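You operate a simulated robot arm through the tools that you are given. There is no shell and no other tool.

You are at the controls of a simulated robot arm. One attempt, no reset.

Task
Sand the paint off the wooden bar, then oil its top.
Fine: the block goes back; the yellow pad ends in the oil tray. Set down upright: sanding block, yellow pad. A coat counts when it lies all over at full strength: go over it till it gets no stronger. What is to be rubbed or washed off counts as gone when no trace of it is left.

It is judged by the outcome, as a careful person would: the job done as asked, and still so three seconds after it is handed in. It fails if anything else is knocked over, pushed out of place, dropped, spilled or broken.

Robot
A 6-joint arm with a two-finger gripper, fixed in place. Base frame: the origin is at the foot of the arm, x ahead of it, y to its left, z up. Units: cm, degrees, N and s.
It reaches about 129.8 cm from its shoulder. Its first joint turns from -149.0 to 149.0 degrees. Payload 1.57 kg.
The tool frame sits at the grasp point between the pads (the TCP): z along the fingers, y along the line on which they close. The tips reach 2.1 cm beyond it. Largest opening 7 cm; the body of the gripper starts 5 cm behind the TCP.
Orientation is that of the tool frame in the base frame, as a unit quaternion [x, y, z, w]. With the fingers straight down and closing along the base's y, the tool's x points along the base's -x, its y along +y and its z along -z.

Tools
- The arm moves only by the tool jog_arm. Its argument "moves" is a list of rows, each a list of 7 numbers: the turn, a rotation vector about the tool's x, y, z in degrees, then the shift along the tool's x, y, z in cm, then the closure in counts, from 0 (fully open) to 255 (shut). In form: [[rx, ry, rz, dx, dy, dz, fingers], ...]. A call has 1 to 20 rows; each row shifts and turns the commanded pose from where the row before left it, along the tool's axes as they then stand. Rows are played at 5 a second. More than 5 cm and 8.6 degrees between two rows, or a gripper value outside its range, and nothing of the call is played. Where a pose cannot be reached the arm comes as near as it can. A force on the tool above 50 N (or 10 N above the force at the start of the call, whichever is more), or a blocked arm, ends the call early, and 0.2 s more pass. Each finger halts on what it meets, pressing with about 30 N; the grip force reading is that of the motor and also rises with nothing between the fingers. The clock runs only during rows and for 0.2 s after the last one: add rows that do not move to give the fingers time. It gives the time, the measured TCP pose, the force on the tool (base axes), the opening and the grip force at its end, in the units of the frame above (readings bear some noise), with the torque about the TCP (base axes, N m) and any sound that the robot's microphone picked up.
- Cameras (640 x 400 px; columns grow to the right, rows downward): "scene" is fixed at [39.91, 64.91, 109.93]; the picture's right is [0.20, 0.98, 0.00], its down [0.93, -0.19, -0.32] and it looks along [-0.32, 0.07, -0.95] (base axes); focal length 214 px, centre (320, 200). "wrist" rides on the gripper at [7.9, 0.4, -8.1] in the tool frame; the picture's right is [-0.05, 1.00, 0.00], its down [-0.67, -0.04, -0.75] and it looks along [-0.74, -0.04, 0.67] (tool axes); focal length 256 px, centre (320, 200). There is no depth. A picture from a camera that has moved, and an enlarged one, comes with that camera's place and axes in the base frame and with its lens.
- get_image(camera): a new picture of that camera. The clock stands still meanwhile.
- move_column(by): slides the trunk up (or, below 0, down) by that many cm; the arm rides with it, the base frame stays. It gives what a move gives, with no picture.
- inspect(camera, box): a new picture of the part [left, top, right, bottom] of that camera's present view, enlarged. The clock stands still meanwhile.
- close_job(): hands the job in; it is judged then, once.

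Places have to be worked out from the pictures, the camera data and where the tool is seen. Open the gripper and draw the arm clear of the work before you hand the job in, unless the task says otherwise.

The tools are called by a JSON object that holds its "api" and its "payload". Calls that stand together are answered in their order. jog_arm: Moves the arm, as the interface text tells. Its arguments: {"type":"object","properties":{"moves":{"type":"array"}},"required":["moves"]} The other tools are called the same way: move_column (by) slides the trunk up or down; get_image (camera) takes a picture; inspect (camera, box) takes an enlarged picture of a part of a camera's view; close_job () hands the job in.

At the start:

```text
time_s: 0.0
tcp_pos: [15.94, 75.19, 78.44]
tcp_rot: [0.0, 1.0, 0.0, 0.0]
ft_force: [-0.2, 0.0, 0.4]
moment: [-0.02, 0.02, 0.0]
gripper_width: 6.98
grip_force: 0.2
trunk travel left (down, up): [-46.5, 50.5]
```

scene: 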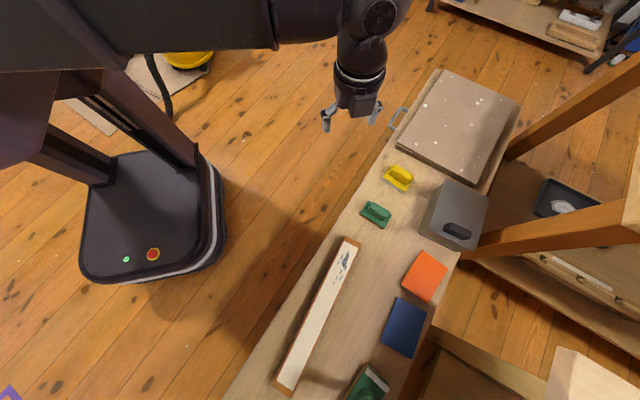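
wrist: 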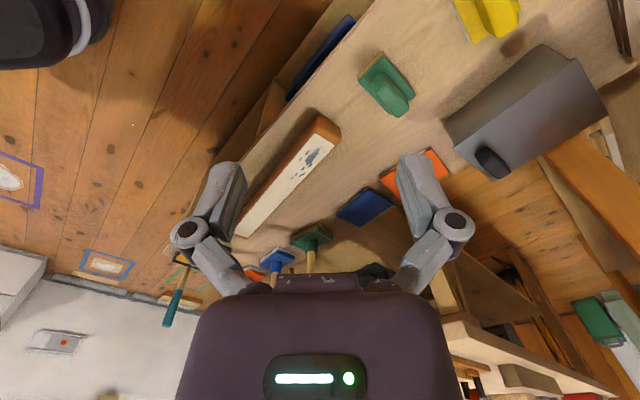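

The first pictures show a bench with the painted bar, green and yellow handled pads, a grey box and coloured sheets. I'll enlarge parts of the scene to tell which item is which.

{"api": "inspect", "payload": {"camera": "scene", "box": [340, 140, 500, 240]}}

{"api": "inspect", "payload": {"camera": "scene", "box": [240, 220, 480, 400]}}

{"api": "inspect", "payload": {"camera": "scene", "box": [370, 60, 540, 170]}}

{"api": "inspect", "payload": {"camera": "scene", "box": [480, 150, 640, 330]}}

```text
4.00 times, centred on (420, 190) of scene
camera zoom: at [39.91, 64.91, 109.93], right [0.2, 0.98, 0.0], down [0.93, -0.19, -0.32], along [-0.32, 0.07, -0.95], focal length 858 px, centre (-80, 240)
```

zoom: 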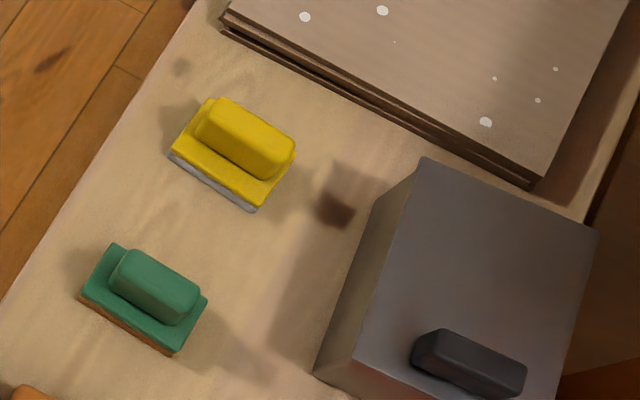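

```text
2.22 times, centred on (360, 310) of scene
camera zoom: at [39.91, 64.91, 109.93], right [0.2, 0.98, 0.0], down [0.93, -0.19, -0.32], along [-0.32, 0.07, -0.95], focal length 477 px, centre (231, -44)
```

zoom: 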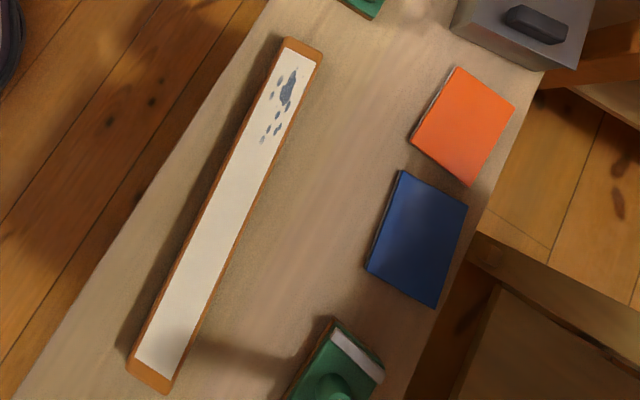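

```text
3.64 times, centred on (455, 115) of scene
camera zoom: at [39.91, 64.91, 109.93], right [0.2, 0.98, 0.0], down [0.93, -0.19, -0.32], along [-0.32, 0.07, -0.95], focal length 780 px, centre (-171, 509)
```

zoom: 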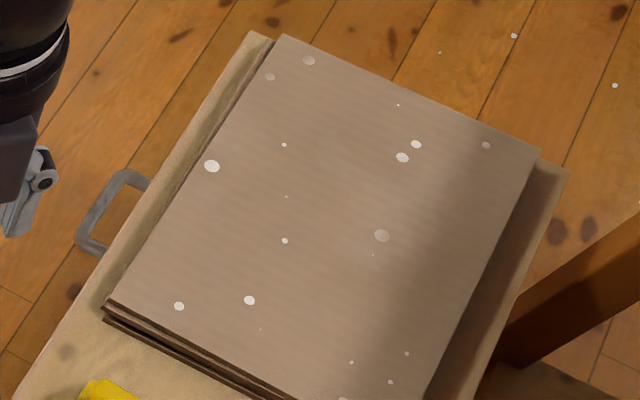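

```text
2.22 times, centred on (560, 240) of scene
camera zoom: at [39.91, 64.91, 109.93], right [0.2, 0.98, 0.0], down [0.93, -0.19, -0.32], along [-0.32, 0.07, -0.95], focal length 477 px, centre (-213, 111)
```

zoom: 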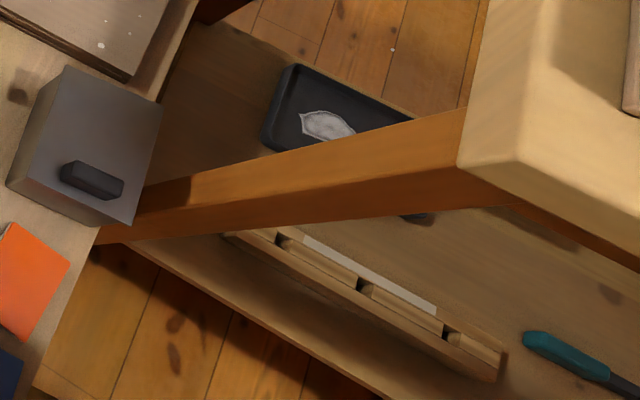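

The green block with the brown sole looks like the sanding block, and the yellow pad with the grey felt sole is for the oil. No oil tray is visible yet. Triangulating the two views puts the bench top at about z 44 and the bar from roughly (32,76) to (65,51). I'll yaw the tool so it looks across the bench.

{"api": "jog_arm", "payload": {"moves": [[0, 0, -7.6, 0, 0, 0, 0], [0, 0, -7.6, 0, 0, 0, 0], [0, 0, -7.6, 0, 0, 0, 0], [0, 0, -7.6, 0, 0, 0, 0], [0, 0, -7.6, 0, 0, 0, 0], [0, 0, -7.6, 0, 0, 0, 0], [0, 0, -7.4, 0, 0, 0, 0], [0, 0, 0, 0, 0, 0, 0]]}}

{"api": "get_image", "payload": {"camera": "wrist"}}

```text
time_s: 1.8
tcp_pos: [16.08, 75.37, 78.4]
tcp_rot: [-0.446, 0.895, 0.0, 0.001]
ft_force: [0.4, 0.9, -0.6]
moment: [-0.04, 0.04, -0.02]
gripper_width: 7.0
grip_force: 0.2
trunk travel left (down, up): [-46.5, 50.5]
```

```text
taken
camera wrist: at [10.87, 69.28, 86.51], right [-0.77, 0.64, 0.0], down [0.43, 0.51, 0.74], along [0.48, 0.57, -0.67], focal length 256 px, centre (320, 200)
```

wrist: 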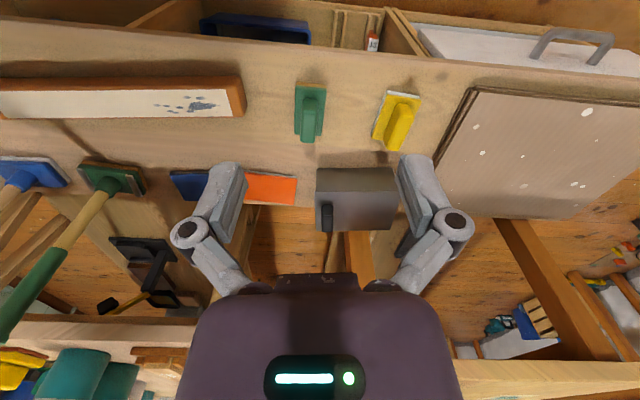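

The view across the bench now shows the bar, both pads, the grey box and a metal drawer handle on the near side. I'll enlarge the box, the shelf and drawer area, and the brushes.

{"api": "inspect", "payload": {"camera": "wrist", "box": [270, 70, 450, 260]}}

{"api": "inspect", "payload": {"camera": "wrist", "box": [180, 0, 640, 100]}}

{"api": "inspect", "payload": {"camera": "wrist", "box": [0, 60, 250, 220]}}

{"api": "inspect", "payload": {"camera": "wrist", "box": [0, 200, 260, 400]}}

```text
2.11 times, centred on (360, 165) of wrist
camera zoom: at [10.87, 69.28, 86.51], right [-0.77, 0.64, 0.0], down [0.43, 0.51, 0.74], along [0.48, 0.57, -0.67], focal length 539 px, centre (236, 274)
```

zoom: 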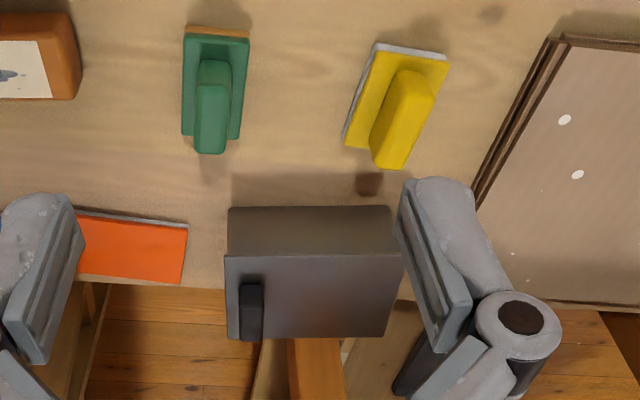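

```text
1.39 times, centred on (410, 50) of wrist
camera zoom: at [10.87, 69.28, 86.51], right [-0.77, 0.64, 0.0], down [0.43, 0.51, 0.74], along [0.48, 0.57, -0.67], focal length 356 px, centre (195, 409)
```

zoom: 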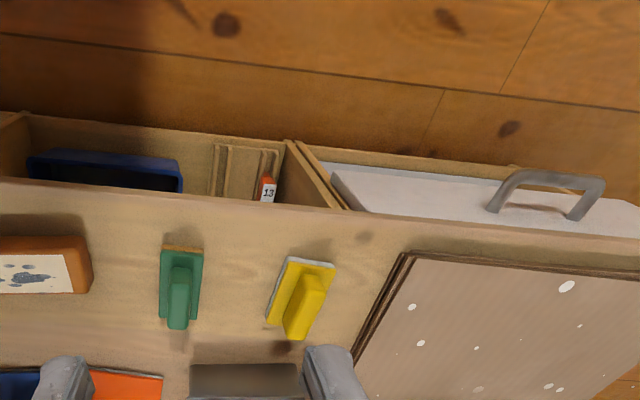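

```text
2.50 times, centred on (125, 140) of wrist
camera zoom: at [10.87, 69.28, 86.51], right [-0.77, 0.64, 0.0], down [0.43, 0.51, 0.74], along [0.48, 0.57, -0.67], focal length 640 px, centre (808, 350)
```

zoom: 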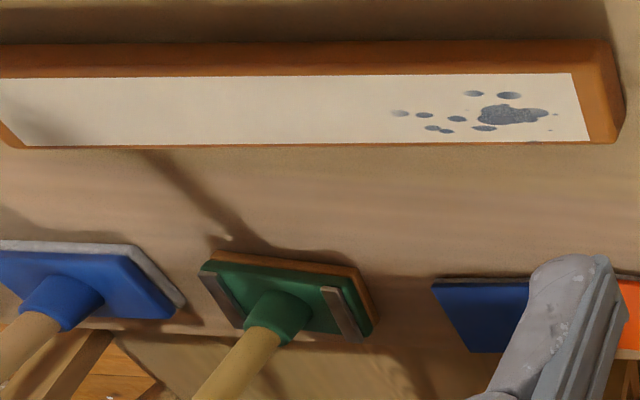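

```text
2.00 times, centred on (130, 300) of wrist
camera zoom: at [10.87, 69.28, 86.51], right [-0.77, 0.64, 0.0], down [0.43, 0.51, 0.74], along [0.48, 0.57, -0.67], focal length 512 px, centre (700, 0)
```

zoom: 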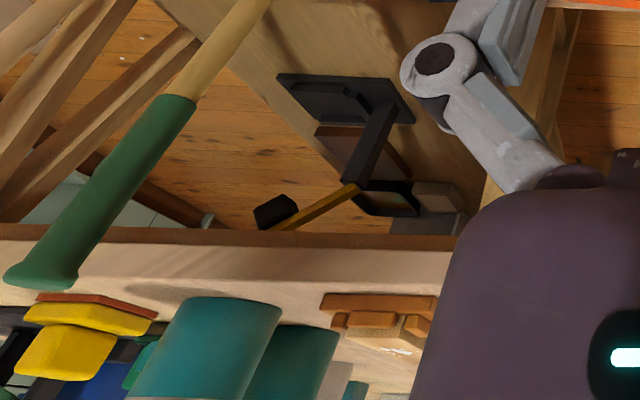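

Inspect gives real detail when the box is tight, so I'll use tighter crops on the blue tray in the compartment under the bench, the drawer, the grey box and its dark handle, and the black tray on the far shelf.

{"api": "inspect", "payload": {"camera": "wrist", "box": [190, 0, 390, 60]}}

{"api": "inspect", "payload": {"camera": "wrist", "box": [300, 150, 410, 240]}}

{"api": "inspect", "payload": {"camera": "scene", "box": [410, 170, 500, 260]}}

{"api": "inspect", "payload": {"camera": "scene", "box": [525, 165, 625, 230]}}

```text
3.20 times, centred on (290, 30) of wrist
camera zoom: at [10.87, 69.28, 86.51], right [-0.77, 0.64, 0.0], down [0.43, 0.51, 0.74], along [0.48, 0.57, -0.67], focal length 819 px, centre (416, 744)
```

zoom: 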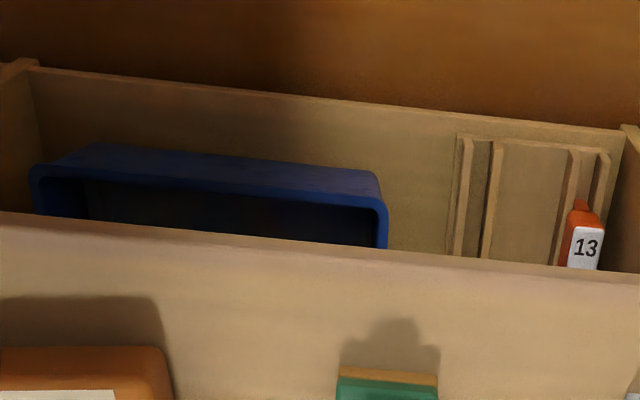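

```text
4.44 times, centred on (355, 195) of wrist
camera zoom: at [10.87, 69.28, 86.51], right [-0.77, 0.64, 0.0], down [0.43, 0.51, 0.74], along [0.48, 0.57, -0.67], focal length 1138 px, centre (164, 222)
```

zoom: 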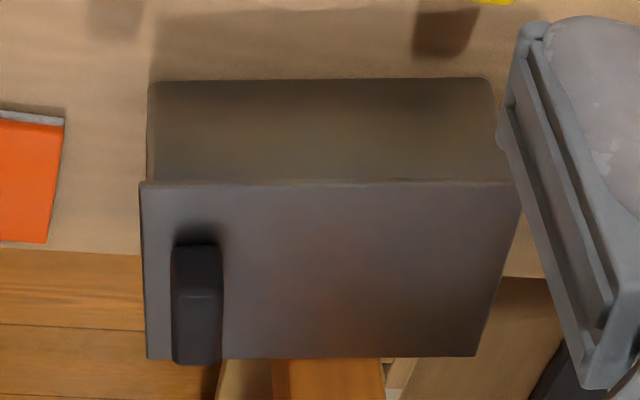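

```text
4.44 times, centred on (455, 215) of scene
camera zoom: at [39.91, 64.91, 109.93], right [0.2, 0.98, 0.0], down [0.93, -0.19, -0.32], along [-0.32, 0.07, -0.95], focal length 953 px, centre (-280, 133)
```

zoom: 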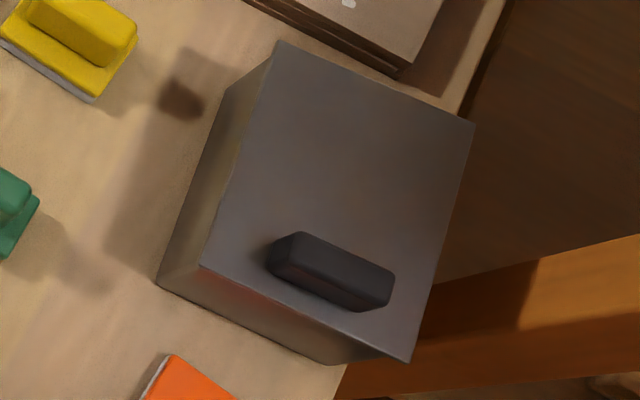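

```text
6.15 times, centred on (575, 198) of scene
camera zoom: at [39.91, 64.91, 109.93], right [0.2, 0.98, 0.0], down [0.93, -0.19, -0.32], along [-0.32, 0.07, -0.95], focal length 1320 px, centre (-1249, 215)
```

zoom: 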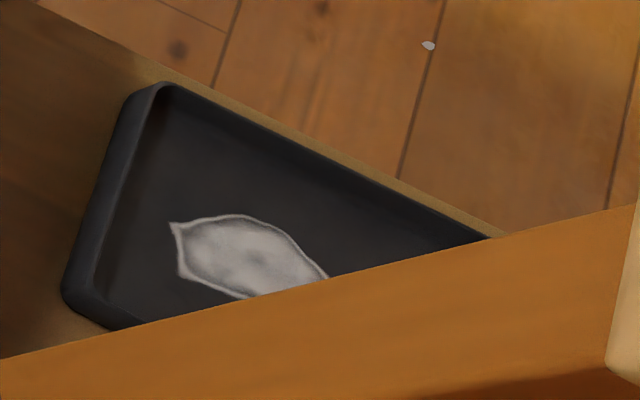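

The grey box has an overhanging lid with an off-centre handle, so it may be hinged with the oil tray inside. Two tools with tall poles (tops near z 77) stand at about (68,71) and (80,58). I'll go up and slide along the bench to see the rest of it.

{"api": "jog_arm", "payload": {"moves": [[0, 0, 0, 0, 0, -5, 0], [0, 0, 0, 0, 0, -5, 0], [0, 0, 0, 0, 0, -5, 0], [0, 0, 0, 0, -5, 0, 0], [0, 0, 0, 0, -5, 0, 0], [0, 0, 0, 0, -5, 0, 0], [0, 0, 0, 0, -5, 0, 0], [0, 0, 0, 0, -5, 0, 0], [0, 0, 0, 0, 0, 0, 0], [0, 0, 0, 0, 0, 0, 0]]}}

{"api": "get_image", "payload": {"camera": "wrist"}}

{"api": "get_image", "payload": {"camera": "scene"}}

```text
time_s: 4.0
tcp_pos: [36.21, 60.36, 78.38]
tcp_rot: [-0.447, 0.895, 0.0, 0.0]
ft_force: [-0.6, 0.6, -1.1]
moment: [0.01, -0.01, 0.0]
gripper_width: 6.98
grip_force: 0.1
out of reach, approached as far as the arm can: row 1, 2, 3
trunk travel left (down, up): [-46.5, 50.5]
```

```text
taken
camera wrist: at [31.1, 54.33, 86.51], right [-0.77, 0.64, 0.0], down [0.43, 0.51, 0.74], along [0.48, 0.57, -0.67], focal length 256 px, centre (320, 200)
```

wrist: 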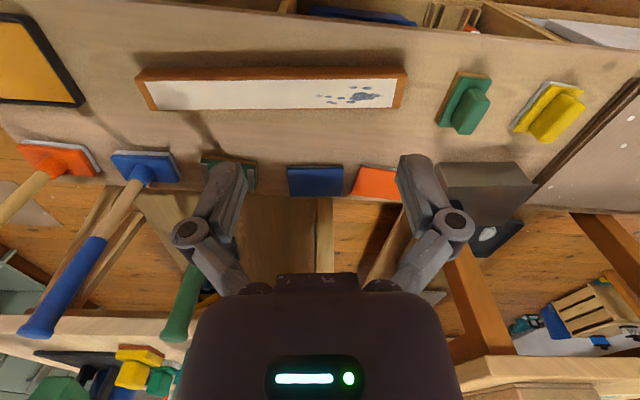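

```text
taken
```

scene: 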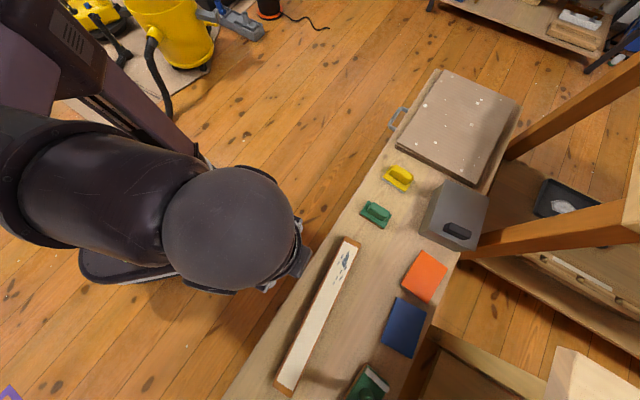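

A black-rimmed tray with an amber filling has appeared at the low-y end of the bench, and it looks like the oil tray. There's also a third pole tool, an orange one. I'll enlarge these.

{"api": "inspect", "payload": {"camera": "wrist", "box": [0, 0, 200, 120]}}

{"api": "inspect", "payload": {"camera": "wrist", "box": [0, 120, 240, 270]}}

{"api": "inspect", "payload": {"camera": "wrist", "box": [400, 60, 600, 180]}}

{"api": "inspect", "payload": {"camera": "wrist", "box": [130, 50, 420, 130]}}

```text
3.20 times, centred on (100, 60) of wrist
camera zoom: at [31.1, 54.33, 86.51], right [-0.77, 0.64, 0.0], down [0.43, 0.51, 0.74], along [0.48, 0.57, -0.67], focal length 819 px, centre (1024, 648)
```

zoom: 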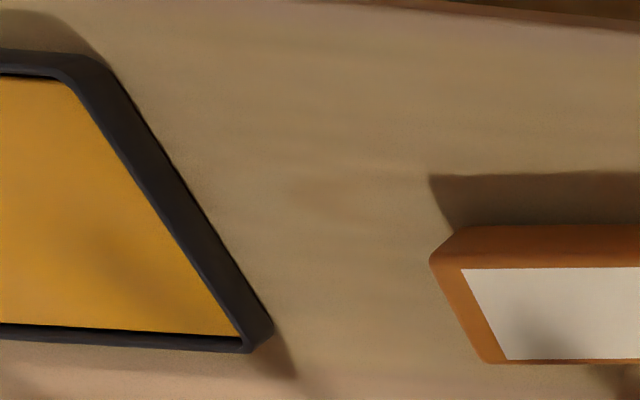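

```text
2.67 times, centred on (120, 195) of wrist
camera zoom: at [31.1, 54.33, 86.51], right [-0.77, 0.64, 0.0], down [0.43, 0.51, 0.74], along [0.48, 0.57, -0.67], focal length 683 px, centre (853, 213)
```

zoom: 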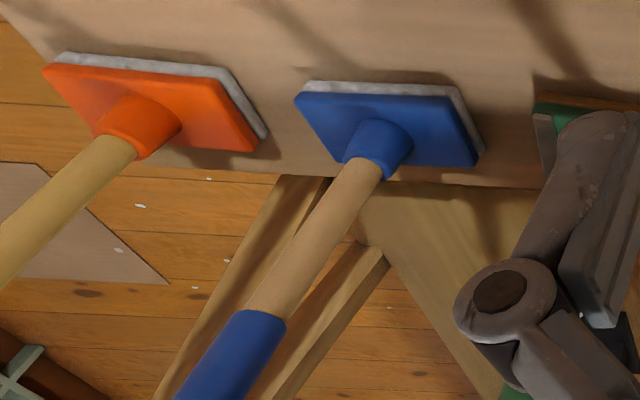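

```text
3.20 times, centred on (500, 120) of wrist
camera zoom: at [31.1, 54.33, 86.51], right [-0.77, 0.64, 0.0], down [0.43, 0.51, 0.74], along [0.48, 0.57, -0.67], focal length 819 px, centre (-256, 456)
```

zoom: 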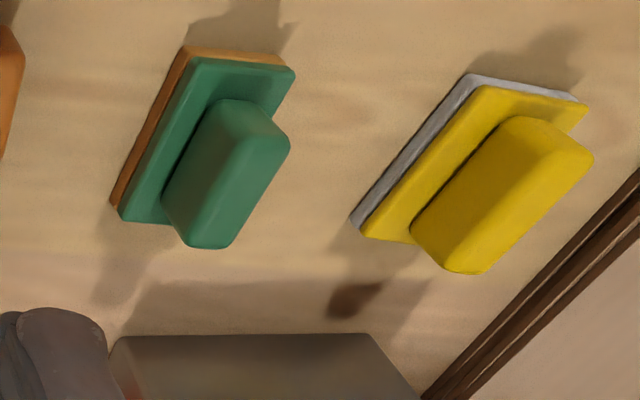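

```text
2.21 times, centred on (275, 90) of wrist
camera zoom: at [31.1, 54.33, 86.51], right [-0.77, 0.64, 0.0], down [0.43, 0.51, 0.74], along [0.48, 0.57, -0.67], focal length 565 px, centre (419, 443)
```

zoom: 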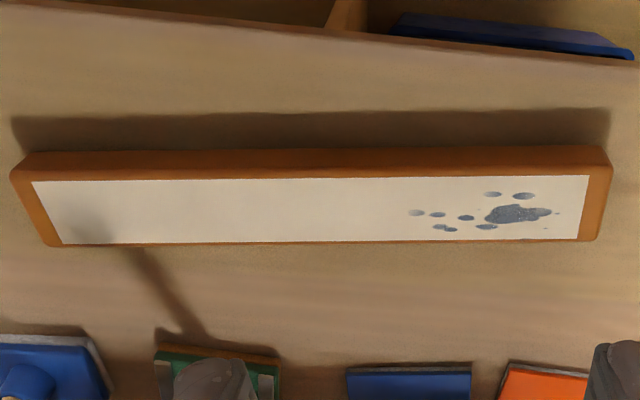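

The amber tray at the low-y end looks like oil. I'll slide further that way to see all of it and check for other trays.

{"api": "jog_arm", "payload": {"moves": [[0, 0, 0, 0, -5, 0, 0], [0, 0, 0, 0, -5, 0, 0], [0, 0, 0, 0, -5, 0, 0], [0, 0, 0, 0, -5, 0, 0], [0, 0, 0, 0, -5, 0, 0], [0, 0, 0, 0, 0, 0, 0], [0, 0, 0, 0, 0, 0, 0]]}}

{"api": "get_image", "payload": {"camera": "wrist"}}

```text
time_s: 5.6
tcp_pos: [56.19, 45.21, 78.42]
tcp_rot: [-0.446, 0.895, 0.0, 0.0]
ft_force: [-0.3, 0.3, -0.1]
moment: [0.02, -0.02, -0.02]
gripper_width: 7.0
grip_force: 0.1
trunk travel left (down, up): [-46.5, 50.5]
```

```text
taken
camera wrist: at [50.96, 39.13, 86.52], right [-0.77, 0.64, 0.0], down [0.43, 0.51, 0.74], along [0.48, 0.57, -0.67], focal length 256 px, centre (320, 200)
```

wrist: 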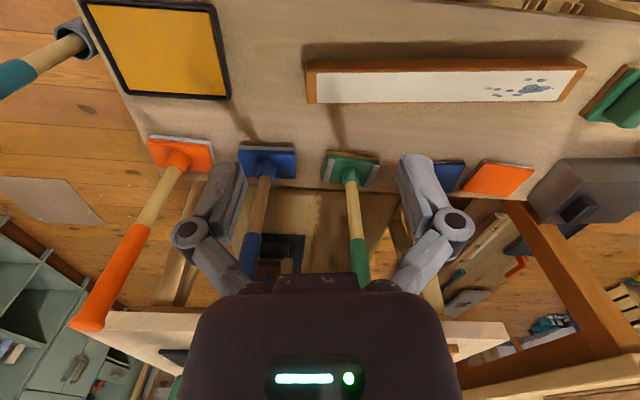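

The whole tray is in view: amber, shallow, with a dark rim, at the end of the bench. I'll enlarge the tray and the bar's near end to measure them and read the oil level.

{"api": "inspect", "payload": {"camera": "wrist", "box": [40, 0, 260, 130]}}

{"api": "inspect", "payload": {"camera": "wrist", "box": [290, 30, 600, 130]}}

{"api": "inspect", "payload": {"camera": "wrist", "box": [120, 110, 440, 300]}}

```text
2.91 times, centred on (150, 65) of wrist
camera zoom: at [50.96, 39.13, 86.52], right [-0.77, 0.64, 0.0], down [0.43, 0.51, 0.74], along [0.48, 0.57, -0.67], focal length 745 px, centre (814, 593)
```

zoom: 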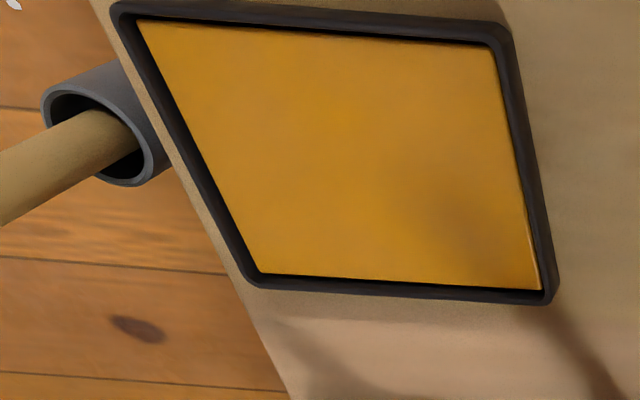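

```text
2.06 times, centred on (445, 80) of wrist
camera zoom: at [50.96, 39.13, 86.52], right [-0.77, 0.64, 0.0], down [0.43, 0.51, 0.74], along [0.48, 0.57, -0.67], focal length 528 px, centre (62, 448)
```

zoom: 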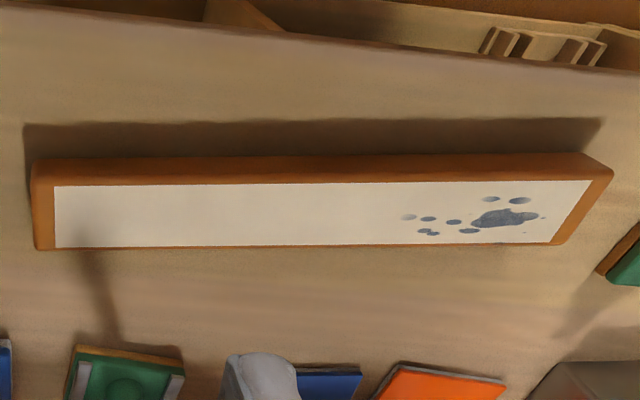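

```text
2.00 times, centred on (280, 205) of wrist
camera zoom: at [50.96, 39.13, 86.52], right [-0.77, 0.64, 0.0], down [0.43, 0.51, 0.74], along [0.48, 0.57, -0.67], focal length 512 px, centre (400, 190)
```

zoom: 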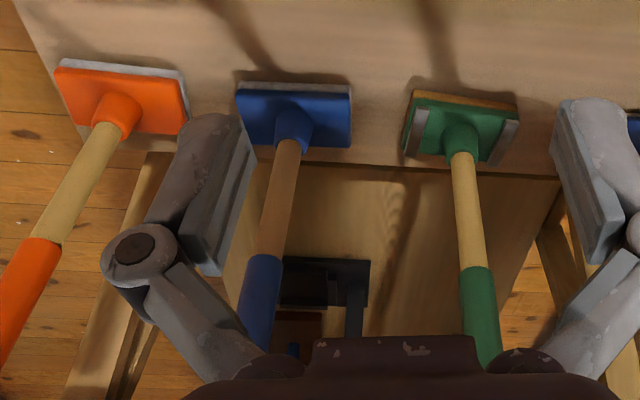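

By triangulation, in bench coordinates (s along the bench, d away from the robot):
- Bar top at z≈49, centred near s 0.3, d 79.9.
- Green block at about (26.7,85.4).
- Yellow pad at about (16.4,95.9).
- Oil tray at about (77,35).

I'll fly above the green block and look closer.

{"api": "jog_arm", "payload": {"moves": [[0, 0, 0, -1.44, 4.77, 0, 0], [0, 0, 0, -1.44, 4.77, 0, 0], [0, 0, 0, -1.44, 4.77, 0, 0], [0, 0, 0, -1.44, 4.77, 0, 0], [0, 0, 0, -1.44, 4.77, 0, 0], [0, 0, 0, -1.44, 4.77, 0, 0], [0, 0, 0, -1.44, 4.77, 0, 0], [0, 0, 0, -1.44, 4.77, 0, 0], [0, 0, 0, -1.44, 4.77, 0, 0], [0, 0, 0, -1.44, 4.77, 0, 0], [0, 0, 2, 0, 0, 4, 0], [0, 0, 2, 0, 0, 4, 0], [0, 0, 2, 0, 0, 4, 0], [0, 0, 2, 0, 0, 4, 0], [0, 0, 0, 0, 0, 0, 0], [0, 0, 0, 0, 0, 0, 0]]}}

{"api": "get_image", "payload": {"camera": "wrist"}}

{"api": "get_image", "payload": {"camera": "scene"}}

```text
time_s: 9.0
tcp_pos: [26.36, 85.26, 78.39]
tcp_rot: [-0.384, 0.924, 0.0, 0.001]
ft_force: [-0.3, 0.2, 0.7]
moment: [0.01, 0.02, 0.03]
gripper_width: 6.97
grip_force: 0.0
out of reach, approached as far as the arm can: row 2, 4, 11, 12, 13, 14
trunk travel left (down, up): [-46.5, 50.5]
```

```text
taken
camera wrist: at [20.38, 79.95, 86.51], right [-0.67, 0.74, 0.0], down [0.5, 0.45, 0.74], along [0.55, 0.5, -0.67], focal length 256 px, centre (320, 200)
```

wrist: 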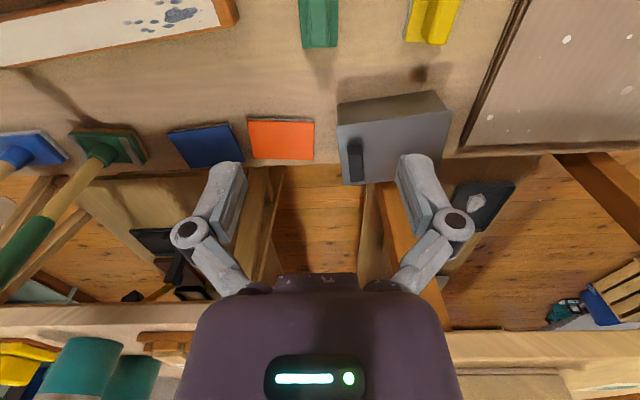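

```text
taken
```

scene: 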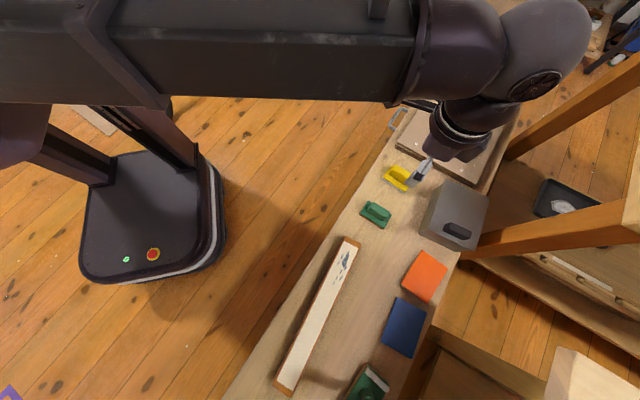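

Tool-z moves did nothing: z stayed at 78.4 whether I moved up or down, so height has to come from the trunk column. I'll lower the column 16 cm, with the gripper above the green block and well clear, and look again.

{"api": "move_column", "payload": {"by": -16}}

{"api": "get_image", "payload": {"camera": "wrist"}}

{"api": "get_image", "payload": {"camera": "scene"}}

```text
time_s: 10.8
tcp_pos: [26.26, 85.18, 62.33]
tcp_rot: [-0.383, 0.924, 0.0, 0.0]
ft_force: [0.2, -0.2, 0.1]
moment: [0.01, 0.03, 0.02]
gripper_width: 7.0
grip_force: 0.1
trunk travel left (down, up): [-30.5, 66.5]
```

```text
taken
camera wrist: at [20.38, 79.95, 70.51], right [-0.67, 0.74, 0.0], down [0.5, 0.45, 0.74], along [0.55, 0.5, -0.67], focal length 256 px, centre (320, 200)
```

wrist: 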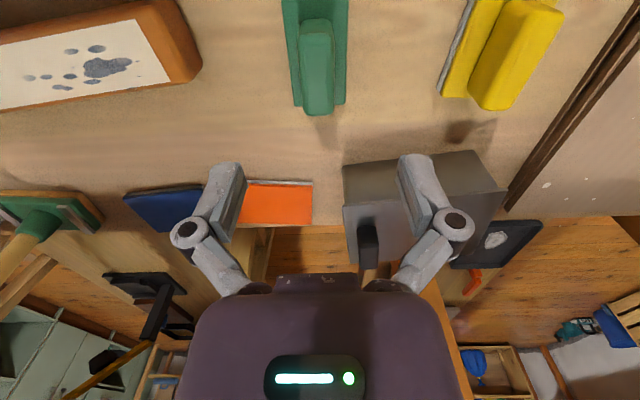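

```text
taken
```

scene: 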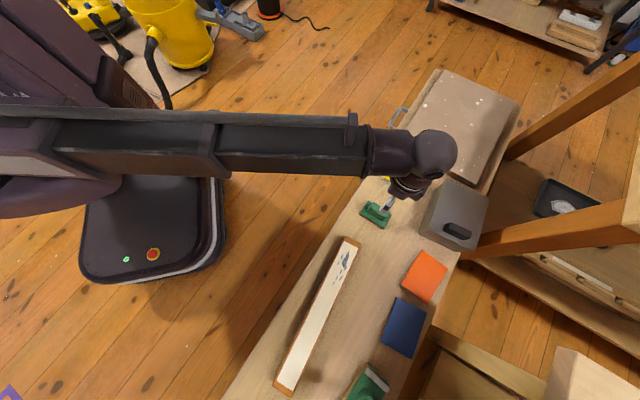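

The arm is telescopic: the tube extends radially from the column and z comes only from the trunk. The green block lines up with the tool to within about 1°, with its centre about 0.2 cm off in tool y. I'll zoom in to refine it before descending.

{"api": "inspect", "payload": {"camera": "scene", "box": [345, 165, 435, 235]}}

{"api": "inspect", "payload": {"camera": "wrist", "box": [230, 0, 410, 130]}}

```text
5.71 times, centred on (390, 200) of scene
camera zoom: at [39.91, 64.91, 109.93], right [0.2, 0.98, 0.0], down [0.93, -0.19, -0.32], along [-0.32, 0.07, -0.95], focal length 1226 px, centre (-80, 200)
```

zoom: 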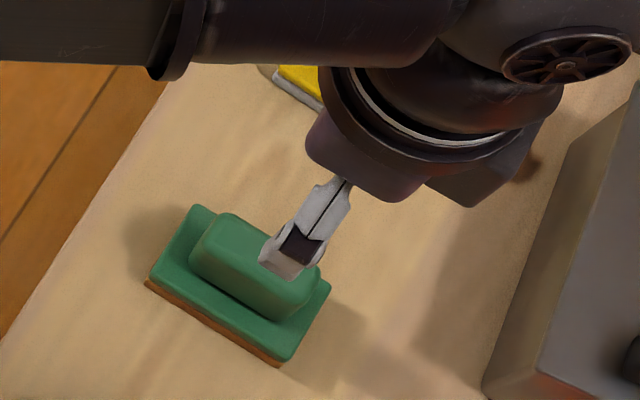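

```text
3.08 times, centred on (320, 65) of wrist
camera zoom: at [20.38, 79.95, 70.51], right [-0.67, 0.74, 0.0], down [0.5, 0.45, 0.74], along [0.55, 0.5, -0.67], focal length 788 px, centre (320, 615)
```

zoom: 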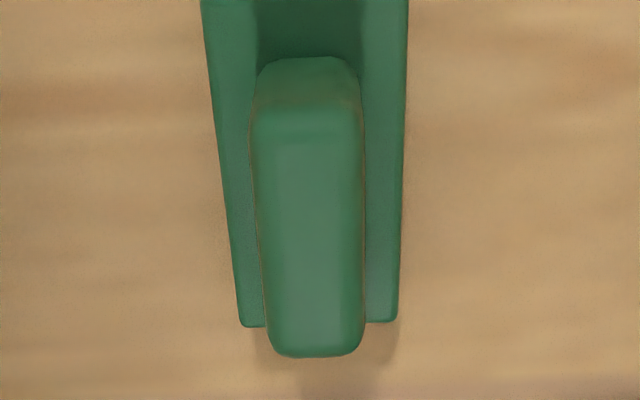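

The handle top is at about z 50–51 and the plate top at about 46.6. I'll nudge by (-0.25,-0.23) in the tool frame, then lower the column to TCP z≈50.

{"api": "jog_arm", "payload": {"moves": [[0, 0, 0, -0.25, -0.23, 0, 0], [0, 0, 0, 0, 0, 0, 0], [0, 0, 0, 0, 0, 0, 0]]}}

{"api": "move_column", "payload": {"by": -10}}

{"api": "inspect", "payload": {"camera": "scene", "box": [345, 165, 435, 235]}}

{"api": "get_image", "payload": {"camera": "wrist"}}

```text
time_s: 11.6
tcp_pos: [26.78, 85.17, 62.36]
tcp_rot: [-0.383, 0.924, 0.0, 0.0]
ft_force: [-0.5, -0.9, -0.8]
moment: [0.02, -0.01, 0.01]
gripper_width: 7.01
grip_force: 0.1
trunk travel left (down, up): [-30.5, 66.5]
```

```text
time_s: 13.0
tcp_pos: [26.74, 85.11, 52.42]
tcp_rot: [-0.383, 0.924, 0.0, 0.0]
ft_force: [0.2, 0.4, -0.1]
moment: [0.02, -0.02, -0.01]
gripper_width: 6.98
grip_force: 0.0
trunk travel left (down, up): [-20.5, 76.5]
```

```text
5.71 times, centred on (390, 200) of scene
camera zoom: at [39.91, 64.91, 109.93], right [0.2, 0.98, 0.0], down [0.93, -0.19, -0.32], along [-0.32, 0.07, -0.95], focal length 1226 px, centre (-80, 200)
```

zoom: 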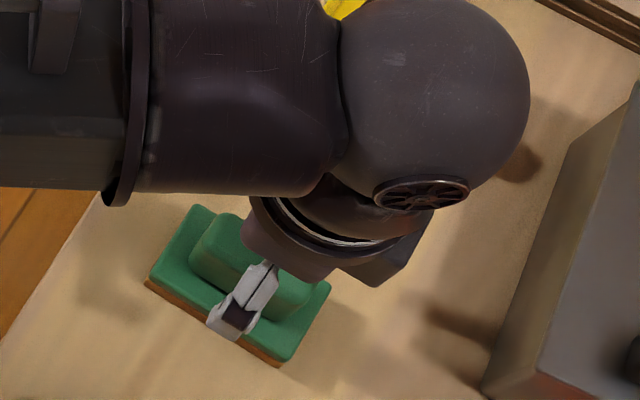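

```text
taken
camera wrist: at [20.68, 79.96, 60.51], right [-0.67, 0.74, 0.0], down [0.5, 0.45, 0.74], along [0.55, 0.5, -0.67], focal length 256 px, centre (320, 200)
```

wrist: 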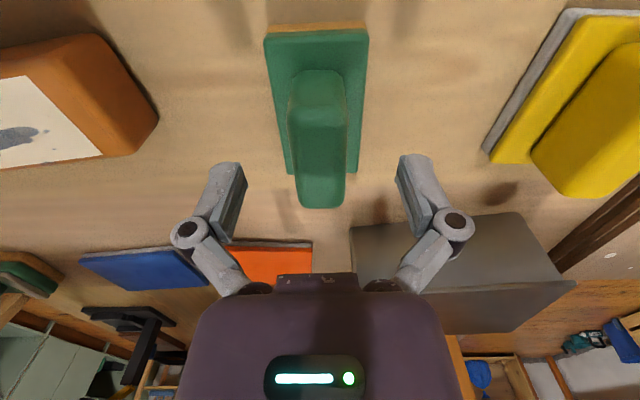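

The block is now centred to within about 0.3 cm. I'll nudge forward 0.25 and lower to TCP z≈49.9, watching the force.

{"api": "jog_arm", "payload": {"moves": [[0, 0, 0, -0.25, 0, 0, 0], [0, 0, 0, 0, 0, 0, 0]]}}

{"api": "move_column", "payload": {"by": -2.4}}

{"api": "inspect", "payload": {"camera": "scene", "box": [345, 165, 435, 235]}}

{"api": "inspect", "payload": {"camera": "wrist", "box": [180, 20, 480, 260]}}

```text
time_s: 13.6
tcp_pos: [26.93, 85.37, 52.31]
tcp_rot: [-0.382, 0.924, 0.0, -0.001]
ft_force: [0.4, 0.0, 0.4]
moment: [-0.01, 0.01, -0.02]
gripper_width: 6.98
grip_force: 0.1
trunk travel left (down, up): [-20.5, 76.5]
```

```text
time_s: 14.3
tcp_pos: [26.74, 85.42, 49.95]
tcp_rot: [-0.382, 0.924, 0.0, -0.001]
ft_force: [0.7, -0.1, 0.7]
moment: [0.03, 0.03, 0.02]
gripper_width: 6.99
grip_force: 0.0
trunk travel left (down, up): [-18.1, 78.9]
```

```text
5.71 times, centred on (390, 200) of scene
camera zoom: at [39.91, 64.91, 109.93], right [0.2, 0.98, 0.0], down [0.93, -0.19, -0.32], along [-0.32, 0.07, -0.95], focal length 1226 px, centre (-80, 200)
```

zoom: 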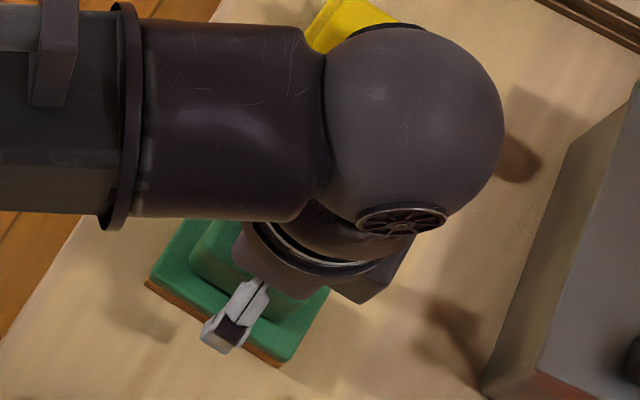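

```text
1.67 times, centred on (330, 140) of wrist
camera zoom: at [20.86, 80.12, 58.1], right [-0.67, 0.74, 0.0], down [0.5, 0.45, 0.74], along [0.55, 0.5, -0.67], focal length 427 px, centre (303, 300)
```

zoom: 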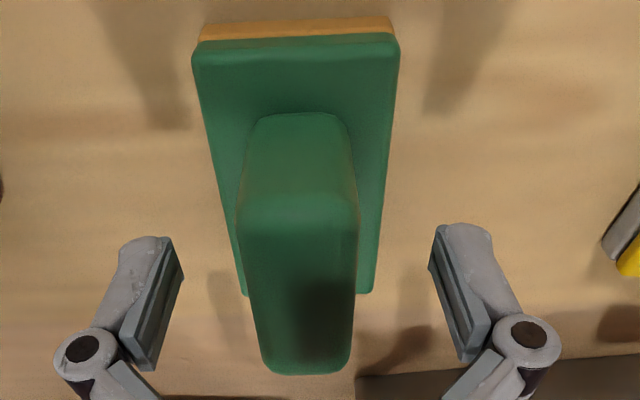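

The fingertips sit at about z 47.9, just above the plate (about 47.2) and on either side of the handle. I'll close on the handle.

{"api": "jog_arm", "payload": {"moves": [[0, 0, 0, 0, 0, 0, 120], [0, 0, 0, 0, 0, 0, 180], [0, 0, 0, 0, 0, 0, 255], [0, 0, 0, 0, 0, 0, 255], [0, 0, 0, 0, 0, 0, 255]]}}

{"api": "inspect", "payload": {"camera": "wrist", "box": [180, 20, 480, 260]}}

```text
time_s: 15.5
tcp_pos: [26.8, 85.46, 49.97]
tcp_rot: [-0.383, 0.924, 0.0, 0.001]
ft_force: [0.5, 0.2, 3.7]
moment: [0.0, 0.0, -0.02]
gripper_width: 2.52
grip_force: 30.0
trunk travel left (down, up): [-18.1, 78.9]
```

```text
1.67 times, centred on (330, 140) of wrist
camera zoom: at [20.86, 80.11, 58.13], right [-0.67, 0.74, 0.0], down [0.5, 0.45, 0.75], along [0.55, 0.5, -0.67], focal length 427 px, centre (303, 300)
```

zoom: 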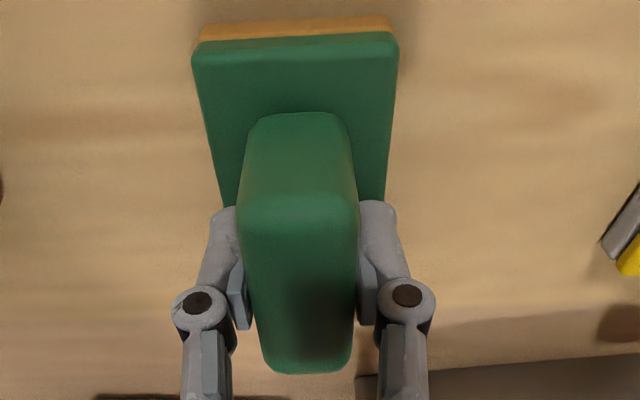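

I'm holding the handle at a width of 2.52 cm with 30 N. Home pose of the block: TCP (26.75,85.42), z 49.97, tool -x at 45°. I'll lift 8 cm and check that the block comes with it.

{"api": "move_column", "payload": {"by": 8}}

{"api": "get_image", "payload": {"camera": "wrist"}}

```text
time_s: 16.6
tcp_pos: [26.75, 85.47, 57.97]
tcp_rot: [-0.382, 0.924, 0.0, 0.0]
ft_force: [0.3, 0.2, -1.6]
moment: [0.0, -0.01, 0.01]
gripper_width: 2.52
grip_force: 30.3
trunk travel left (down, up): [-26.1, 70.9]
```

```text
taken
camera wrist: at [20.86, 80.13, 66.09], right [-0.67, 0.74, 0.0], down [0.5, 0.45, 0.74], along [0.55, 0.5, -0.67], focal length 256 px, centre (320, 200)
```

wrist: 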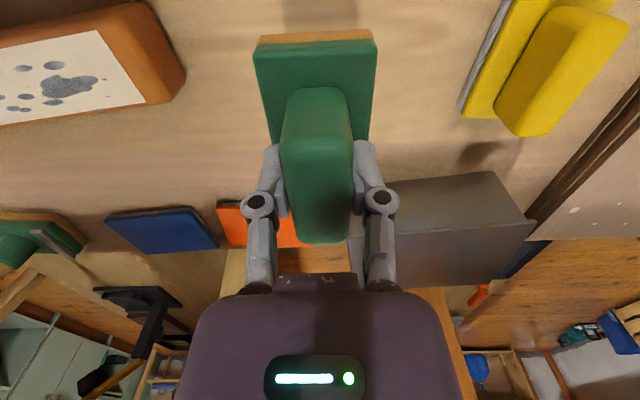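

The block is held level. I'll carry it over the P2 end of the bar and turn it square to the bar.

{"api": "jog_arm", "payload": {"moves": [[0, 0, 0, 0.495, -3.5, 0, 255], [0, 0, 0, 0.495, -3.5, 0, 255], [0, 0, 0, 0.495, -3.5, 0, 255], [0, 0, 0, 0.495, -3.5, 0, 255], [0, 0, -6.2, 0, 0, 0, 255], [0, 0, 0, 0, 0, 0, 255], [0, 0, 0, 0, 0, 0, 255]]}}

{"api": "get_image", "payload": {"camera": "wrist"}}

{"api": "inspect", "payload": {"camera": "scene", "box": [290, 190, 420, 290]}}

```text
time_s: 18.2
tcp_pos: [35.31, 73.91, 58.0]
tcp_rot: [-0.432, 0.902, 0.0, -0.001]
ft_force: [0.1, 0.1, 0.2]
moment: [0.0, 0.0, -0.01]
gripper_width: 2.5
grip_force: 30.0
trunk travel left (down, up): [-26.1, 70.9]
```

```text
taken
camera wrist: at [29.97, 68.04, 66.1], right [-0.75, 0.67, 0.0], down [0.44, 0.5, 0.74], along [0.5, 0.56, -0.67], focal length 256 px, centre (320, 200)
```

wrist: 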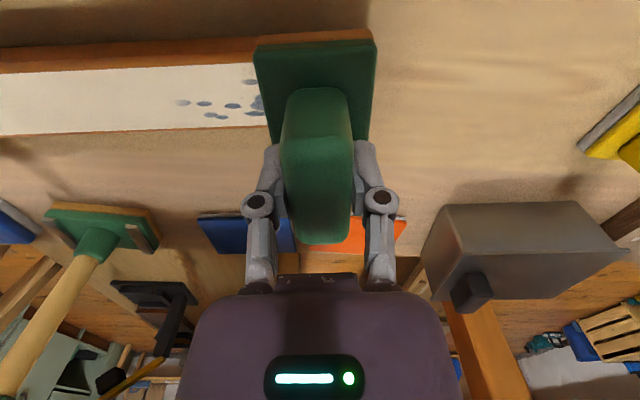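

```text
4.00 times, centred on (355, 240) of scene
camera zoom: at [39.91, 64.91, 109.93], right [0.2, 0.98, 0.0], down [0.93, -0.19, -0.32], along [-0.32, 0.07, -0.95], focal length 858 px, centre (180, 40)
```

zoom: 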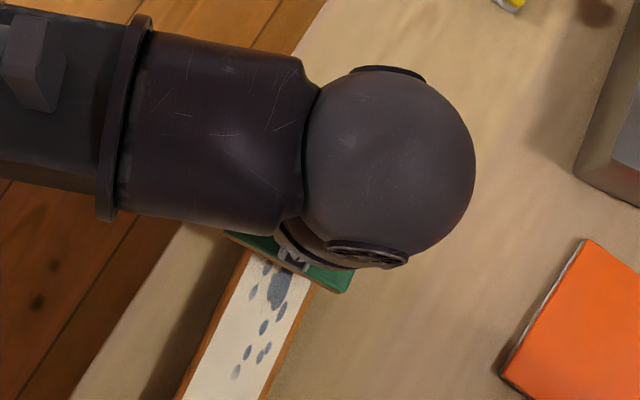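

The block is parallel to the bar and centred within 0.25 cm. I'll trim that and lower in steps until it touches the bar top, which I expect at TCP z≈53.5–54.

{"api": "jog_arm", "payload": {"moves": [[0, 0, 0, -0.25, 0, 0, 255], [0, 0, 0, 0, 0, 0, 255]]}}

{"api": "move_column", "payload": {"by": -3}}

{"api": "move_column", "payload": {"by": -0.5}}

{"api": "inspect", "payload": {"camera": "wrist", "box": [160, 0, 480, 200]}}

```text
time_s: 18.8
tcp_pos: [35.47, 74.09, 57.98]
tcp_rot: [-0.432, 0.902, 0.001, -0.001]
ft_force: [0.0, 0.6, -1.1]
moment: [-0.02, -0.03, 0.0]
gripper_width: 2.52
grip_force: 29.6
trunk travel left (down, up): [-26.1, 70.9]
```

```text
time_s: 19.6
tcp_pos: [35.52, 74.16, 54.96]
tcp_rot: [-0.432, 0.902, 0.0, 0.0]
ft_force: [0.4, -0.5, -1.8]
moment: [0.0, -0.02, 0.0]
gripper_width: 2.51
grip_force: 29.6
trunk travel left (down, up): [-23.1, 73.9]
```

```text
time_s: 20.1
tcp_pos: [35.48, 74.2, 54.5]
tcp_rot: [-0.432, 0.902, 0.0, 0.0]
ft_force: [0.4, -0.1, -0.9]
moment: [0.01, 0.02, 0.0]
gripper_width: 2.53
grip_force: 30.1
trunk travel left (down, up): [-22.6, 74.4]
```

```text
2.00 times, centred on (320, 100) of wrist
camera zoom: at [30.11, 68.25, 62.6], right [-0.74, 0.67, 0.0], down [0.44, 0.5, 0.74], along [0.5, 0.55, -0.67], focal length 512 px, centre (320, 400)
```

zoom: 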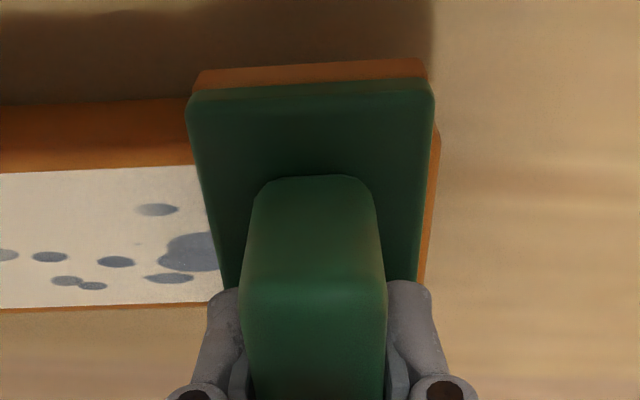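

No contact yet at TCP z 54.5. I'll keep lowering in small steps.

{"api": "move_column", "payload": {"by": -0.4}}

{"api": "move_column", "payload": {"by": -0.3}}

```text
time_s: 20.6
tcp_pos: [35.49, 74.08, 54.2]
tcp_rot: [-0.432, 0.902, 0.0, 0.0]
ft_force: [-0.7, -0.6, -0.4]
moment: [0.01, 0.02, -0.03]
gripper_width: 2.51
grip_force: 30.7
trunk travel left (down, up): [-22.2, 74.8]
```

```text
time_s: 21.2
tcp_pos: [35.53, 74.14, 54.11]
tcp_rot: [-0.432, 0.902, 0.001, 0.002]
ft_force: [3.0, 4.6, 24.8]
moment: [0.07, 0.0, 0.03]
gripper_width: 2.52
grip_force: 29.6
trunk travel left (down, up): [-21.9, 75.1]
```

I made contact at TCP z≈54.1 with 25 N. I'll ease up 0.1 cm to about 12 N before sliding.

{"api": "move_column", "payload": {"by": 0.1}}

{"api": "jog_arm", "payload": {"moves": [[0, 0, 0, 0, -1, 0, 255], [0, 0, 0, 0, -1, 0, 255], [0, 0, 0, 0, -1, 0, 255], [0, 0, 0, 0, 0, 0, 255]]}}

{"api": "get_image", "payload": {"camera": "wrist"}}

{"api": "get_image", "payload": {"camera": "scene"}}

```text
time_s: 21.7
tcp_pos: [35.4, 74.14, 53.99]
tcp_rot: [-0.432, 0.902, 0.0, 0.001]
ft_force: [1.6, 4.4, 17.0]
moment: [0.16, -0.12, 0.04]
gripper_width: 2.53
grip_force: 29.5
trunk travel left (down, up): [-22.0, 75.0]
```

```text
time_s: 22.7
tcp_pos: [37.77, 72.07, 54.03]
tcp_rot: [-0.432, 0.902, 0.0, 0.0]
ft_force: [-4.9, 2.9, 13.7]
moment: [0.11, 0.13, 0.01]
gripper_width: 2.52
grip_force: 30.6
trunk travel left (down, up): [-22.0, 75.0]
```

```text
taken
camera wrist: at [32.41, 66.25, 62.09], right [-0.75, 0.67, 0.0], down [0.44, 0.5, 0.75], along [0.5, 0.56, -0.67], focal length 256 px, centre (320, 200)
```

wrist: 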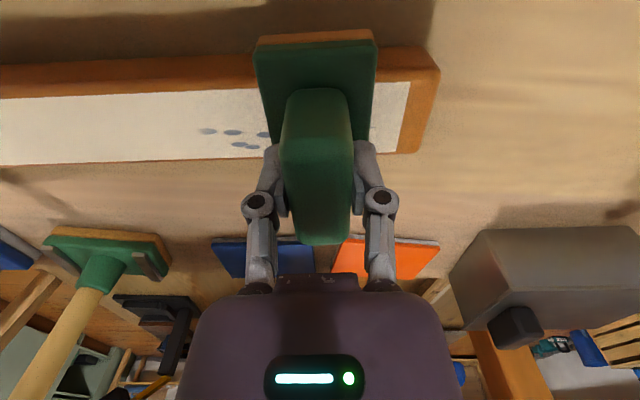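

```text
taken
```

scene: 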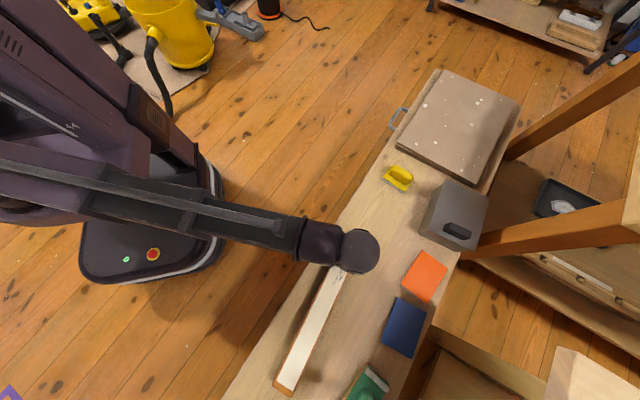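

Sliding friction is about 5.7 N at 14 N normal, and the bar doesn't seem to have moved. I'll zoom in on the strip just passed to see what one stroke does.

{"api": "inspect", "payload": {"camera": "wrist", "box": [180, 20, 460, 180]}}

```text
2.29 times, centred on (320, 100) of wrist
camera zoom: at [32.41, 66.25, 62.09], right [-0.75, 0.67, 0.0], down [0.44, 0.5, 0.75], along [0.5, 0.56, -0.67], focal length 585 px, centre (320, 429)
```

zoom: 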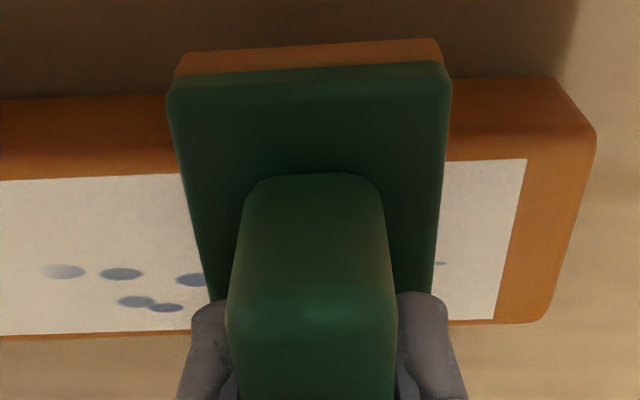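

One short rub didn't obviously strip it, so it will need several passes. I'll make a full stroke to the other end of the paint and back while watching the force.

{"api": "jog_arm", "payload": {"moves": [[0, 0, 0, 0, -2.5, 0, 255], [0, 0, 0, 0, -2.5, 0, 255], [0, 0, 0, 0, -2.5, 0, 255], [0, 0, 0, 0, -2.5, 0, 255], [0, 0, 0, 0, -2.5, 0, 255], [0, 0, 0, 0, -2.5, 0, 255], [0, 0, 0, 0, 0, 0, 255]]}}

{"api": "get_image", "payload": {"camera": "wrist"}}

```text
time_s: 24.3
tcp_pos: [49.41, 62.65, 54.01]
tcp_rot: [-0.432, 0.902, 0.0, 0.0]
ft_force: [-3.1, 2.2, 12.4]
moment: [0.08, 0.12, -0.02]
gripper_width: 2.53
grip_force: 30.3
trunk travel left (down, up): [-22.0, 75.0]
```

```text
taken
camera wrist: at [44.05, 56.83, 62.08], right [-0.75, 0.67, 0.0], down [0.44, 0.5, 0.75], along [0.5, 0.56, -0.67], focal length 256 px, centre (320, 200)
```

wrist: 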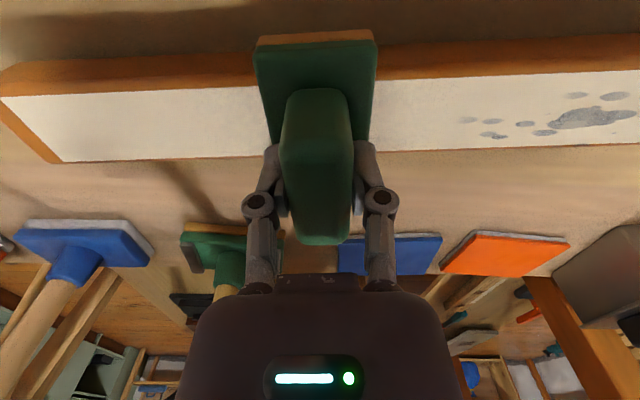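

The spots on the right have gone from blue to faint grey, so sanding is working gradually. I'll go on to the far end.

{"api": "jog_arm", "payload": {"moves": [[0, 0, 0, 0, -2.5, 0, 255], [0, 0, 0, 0, -2.5, 0, 255], [0, 0, 0, 0, -2.5, 0, 255], [0, 0, 0, 0, -2.5, 0, 255], [0, 0, 0, 0, -2.5, 0, 255], [0, 0, 0, 0, -2.5, 0, 255], [0, 0, 0, 0, 0, 0, 255]]}}

{"api": "get_image", "payload": {"camera": "wrist"}}

{"api": "inspect", "payload": {"camera": "scene", "box": [220, 220, 420, 400]}}

```text
time_s: 25.9
tcp_pos: [61.24, 53.47, 53.97]
tcp_rot: [-0.431, 0.902, -0.001, 0.0]
ft_force: [-3.0, 2.4, 9.2]
moment: [0.02, 0.05, 0.01]
gripper_width: 2.54
grip_force: 29.7
trunk travel left (down, up): [-22.0, 75.0]
```

```text
taken
camera wrist: at [55.89, 47.52, 62.07], right [-0.75, 0.67, 0.0], down [0.44, 0.5, 0.75], along [0.5, 0.56, -0.67], focal length 256 px, centre (320, 200)
```

wrist: 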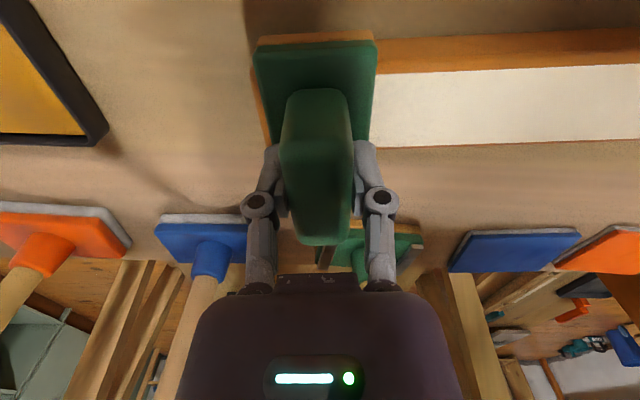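

```text
2.22 times, centred on (320, 310) of scene
camera zoom: at [39.91, 64.91, 109.93], right [0.2, 0.98, 0.0], down [0.93, -0.19, -0.32], along [-0.32, 0.07, -0.95], focal length 477 px, centre (320, -44)
```

zoom: 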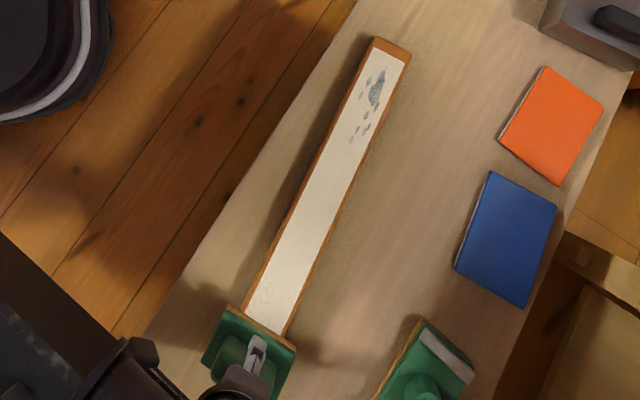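

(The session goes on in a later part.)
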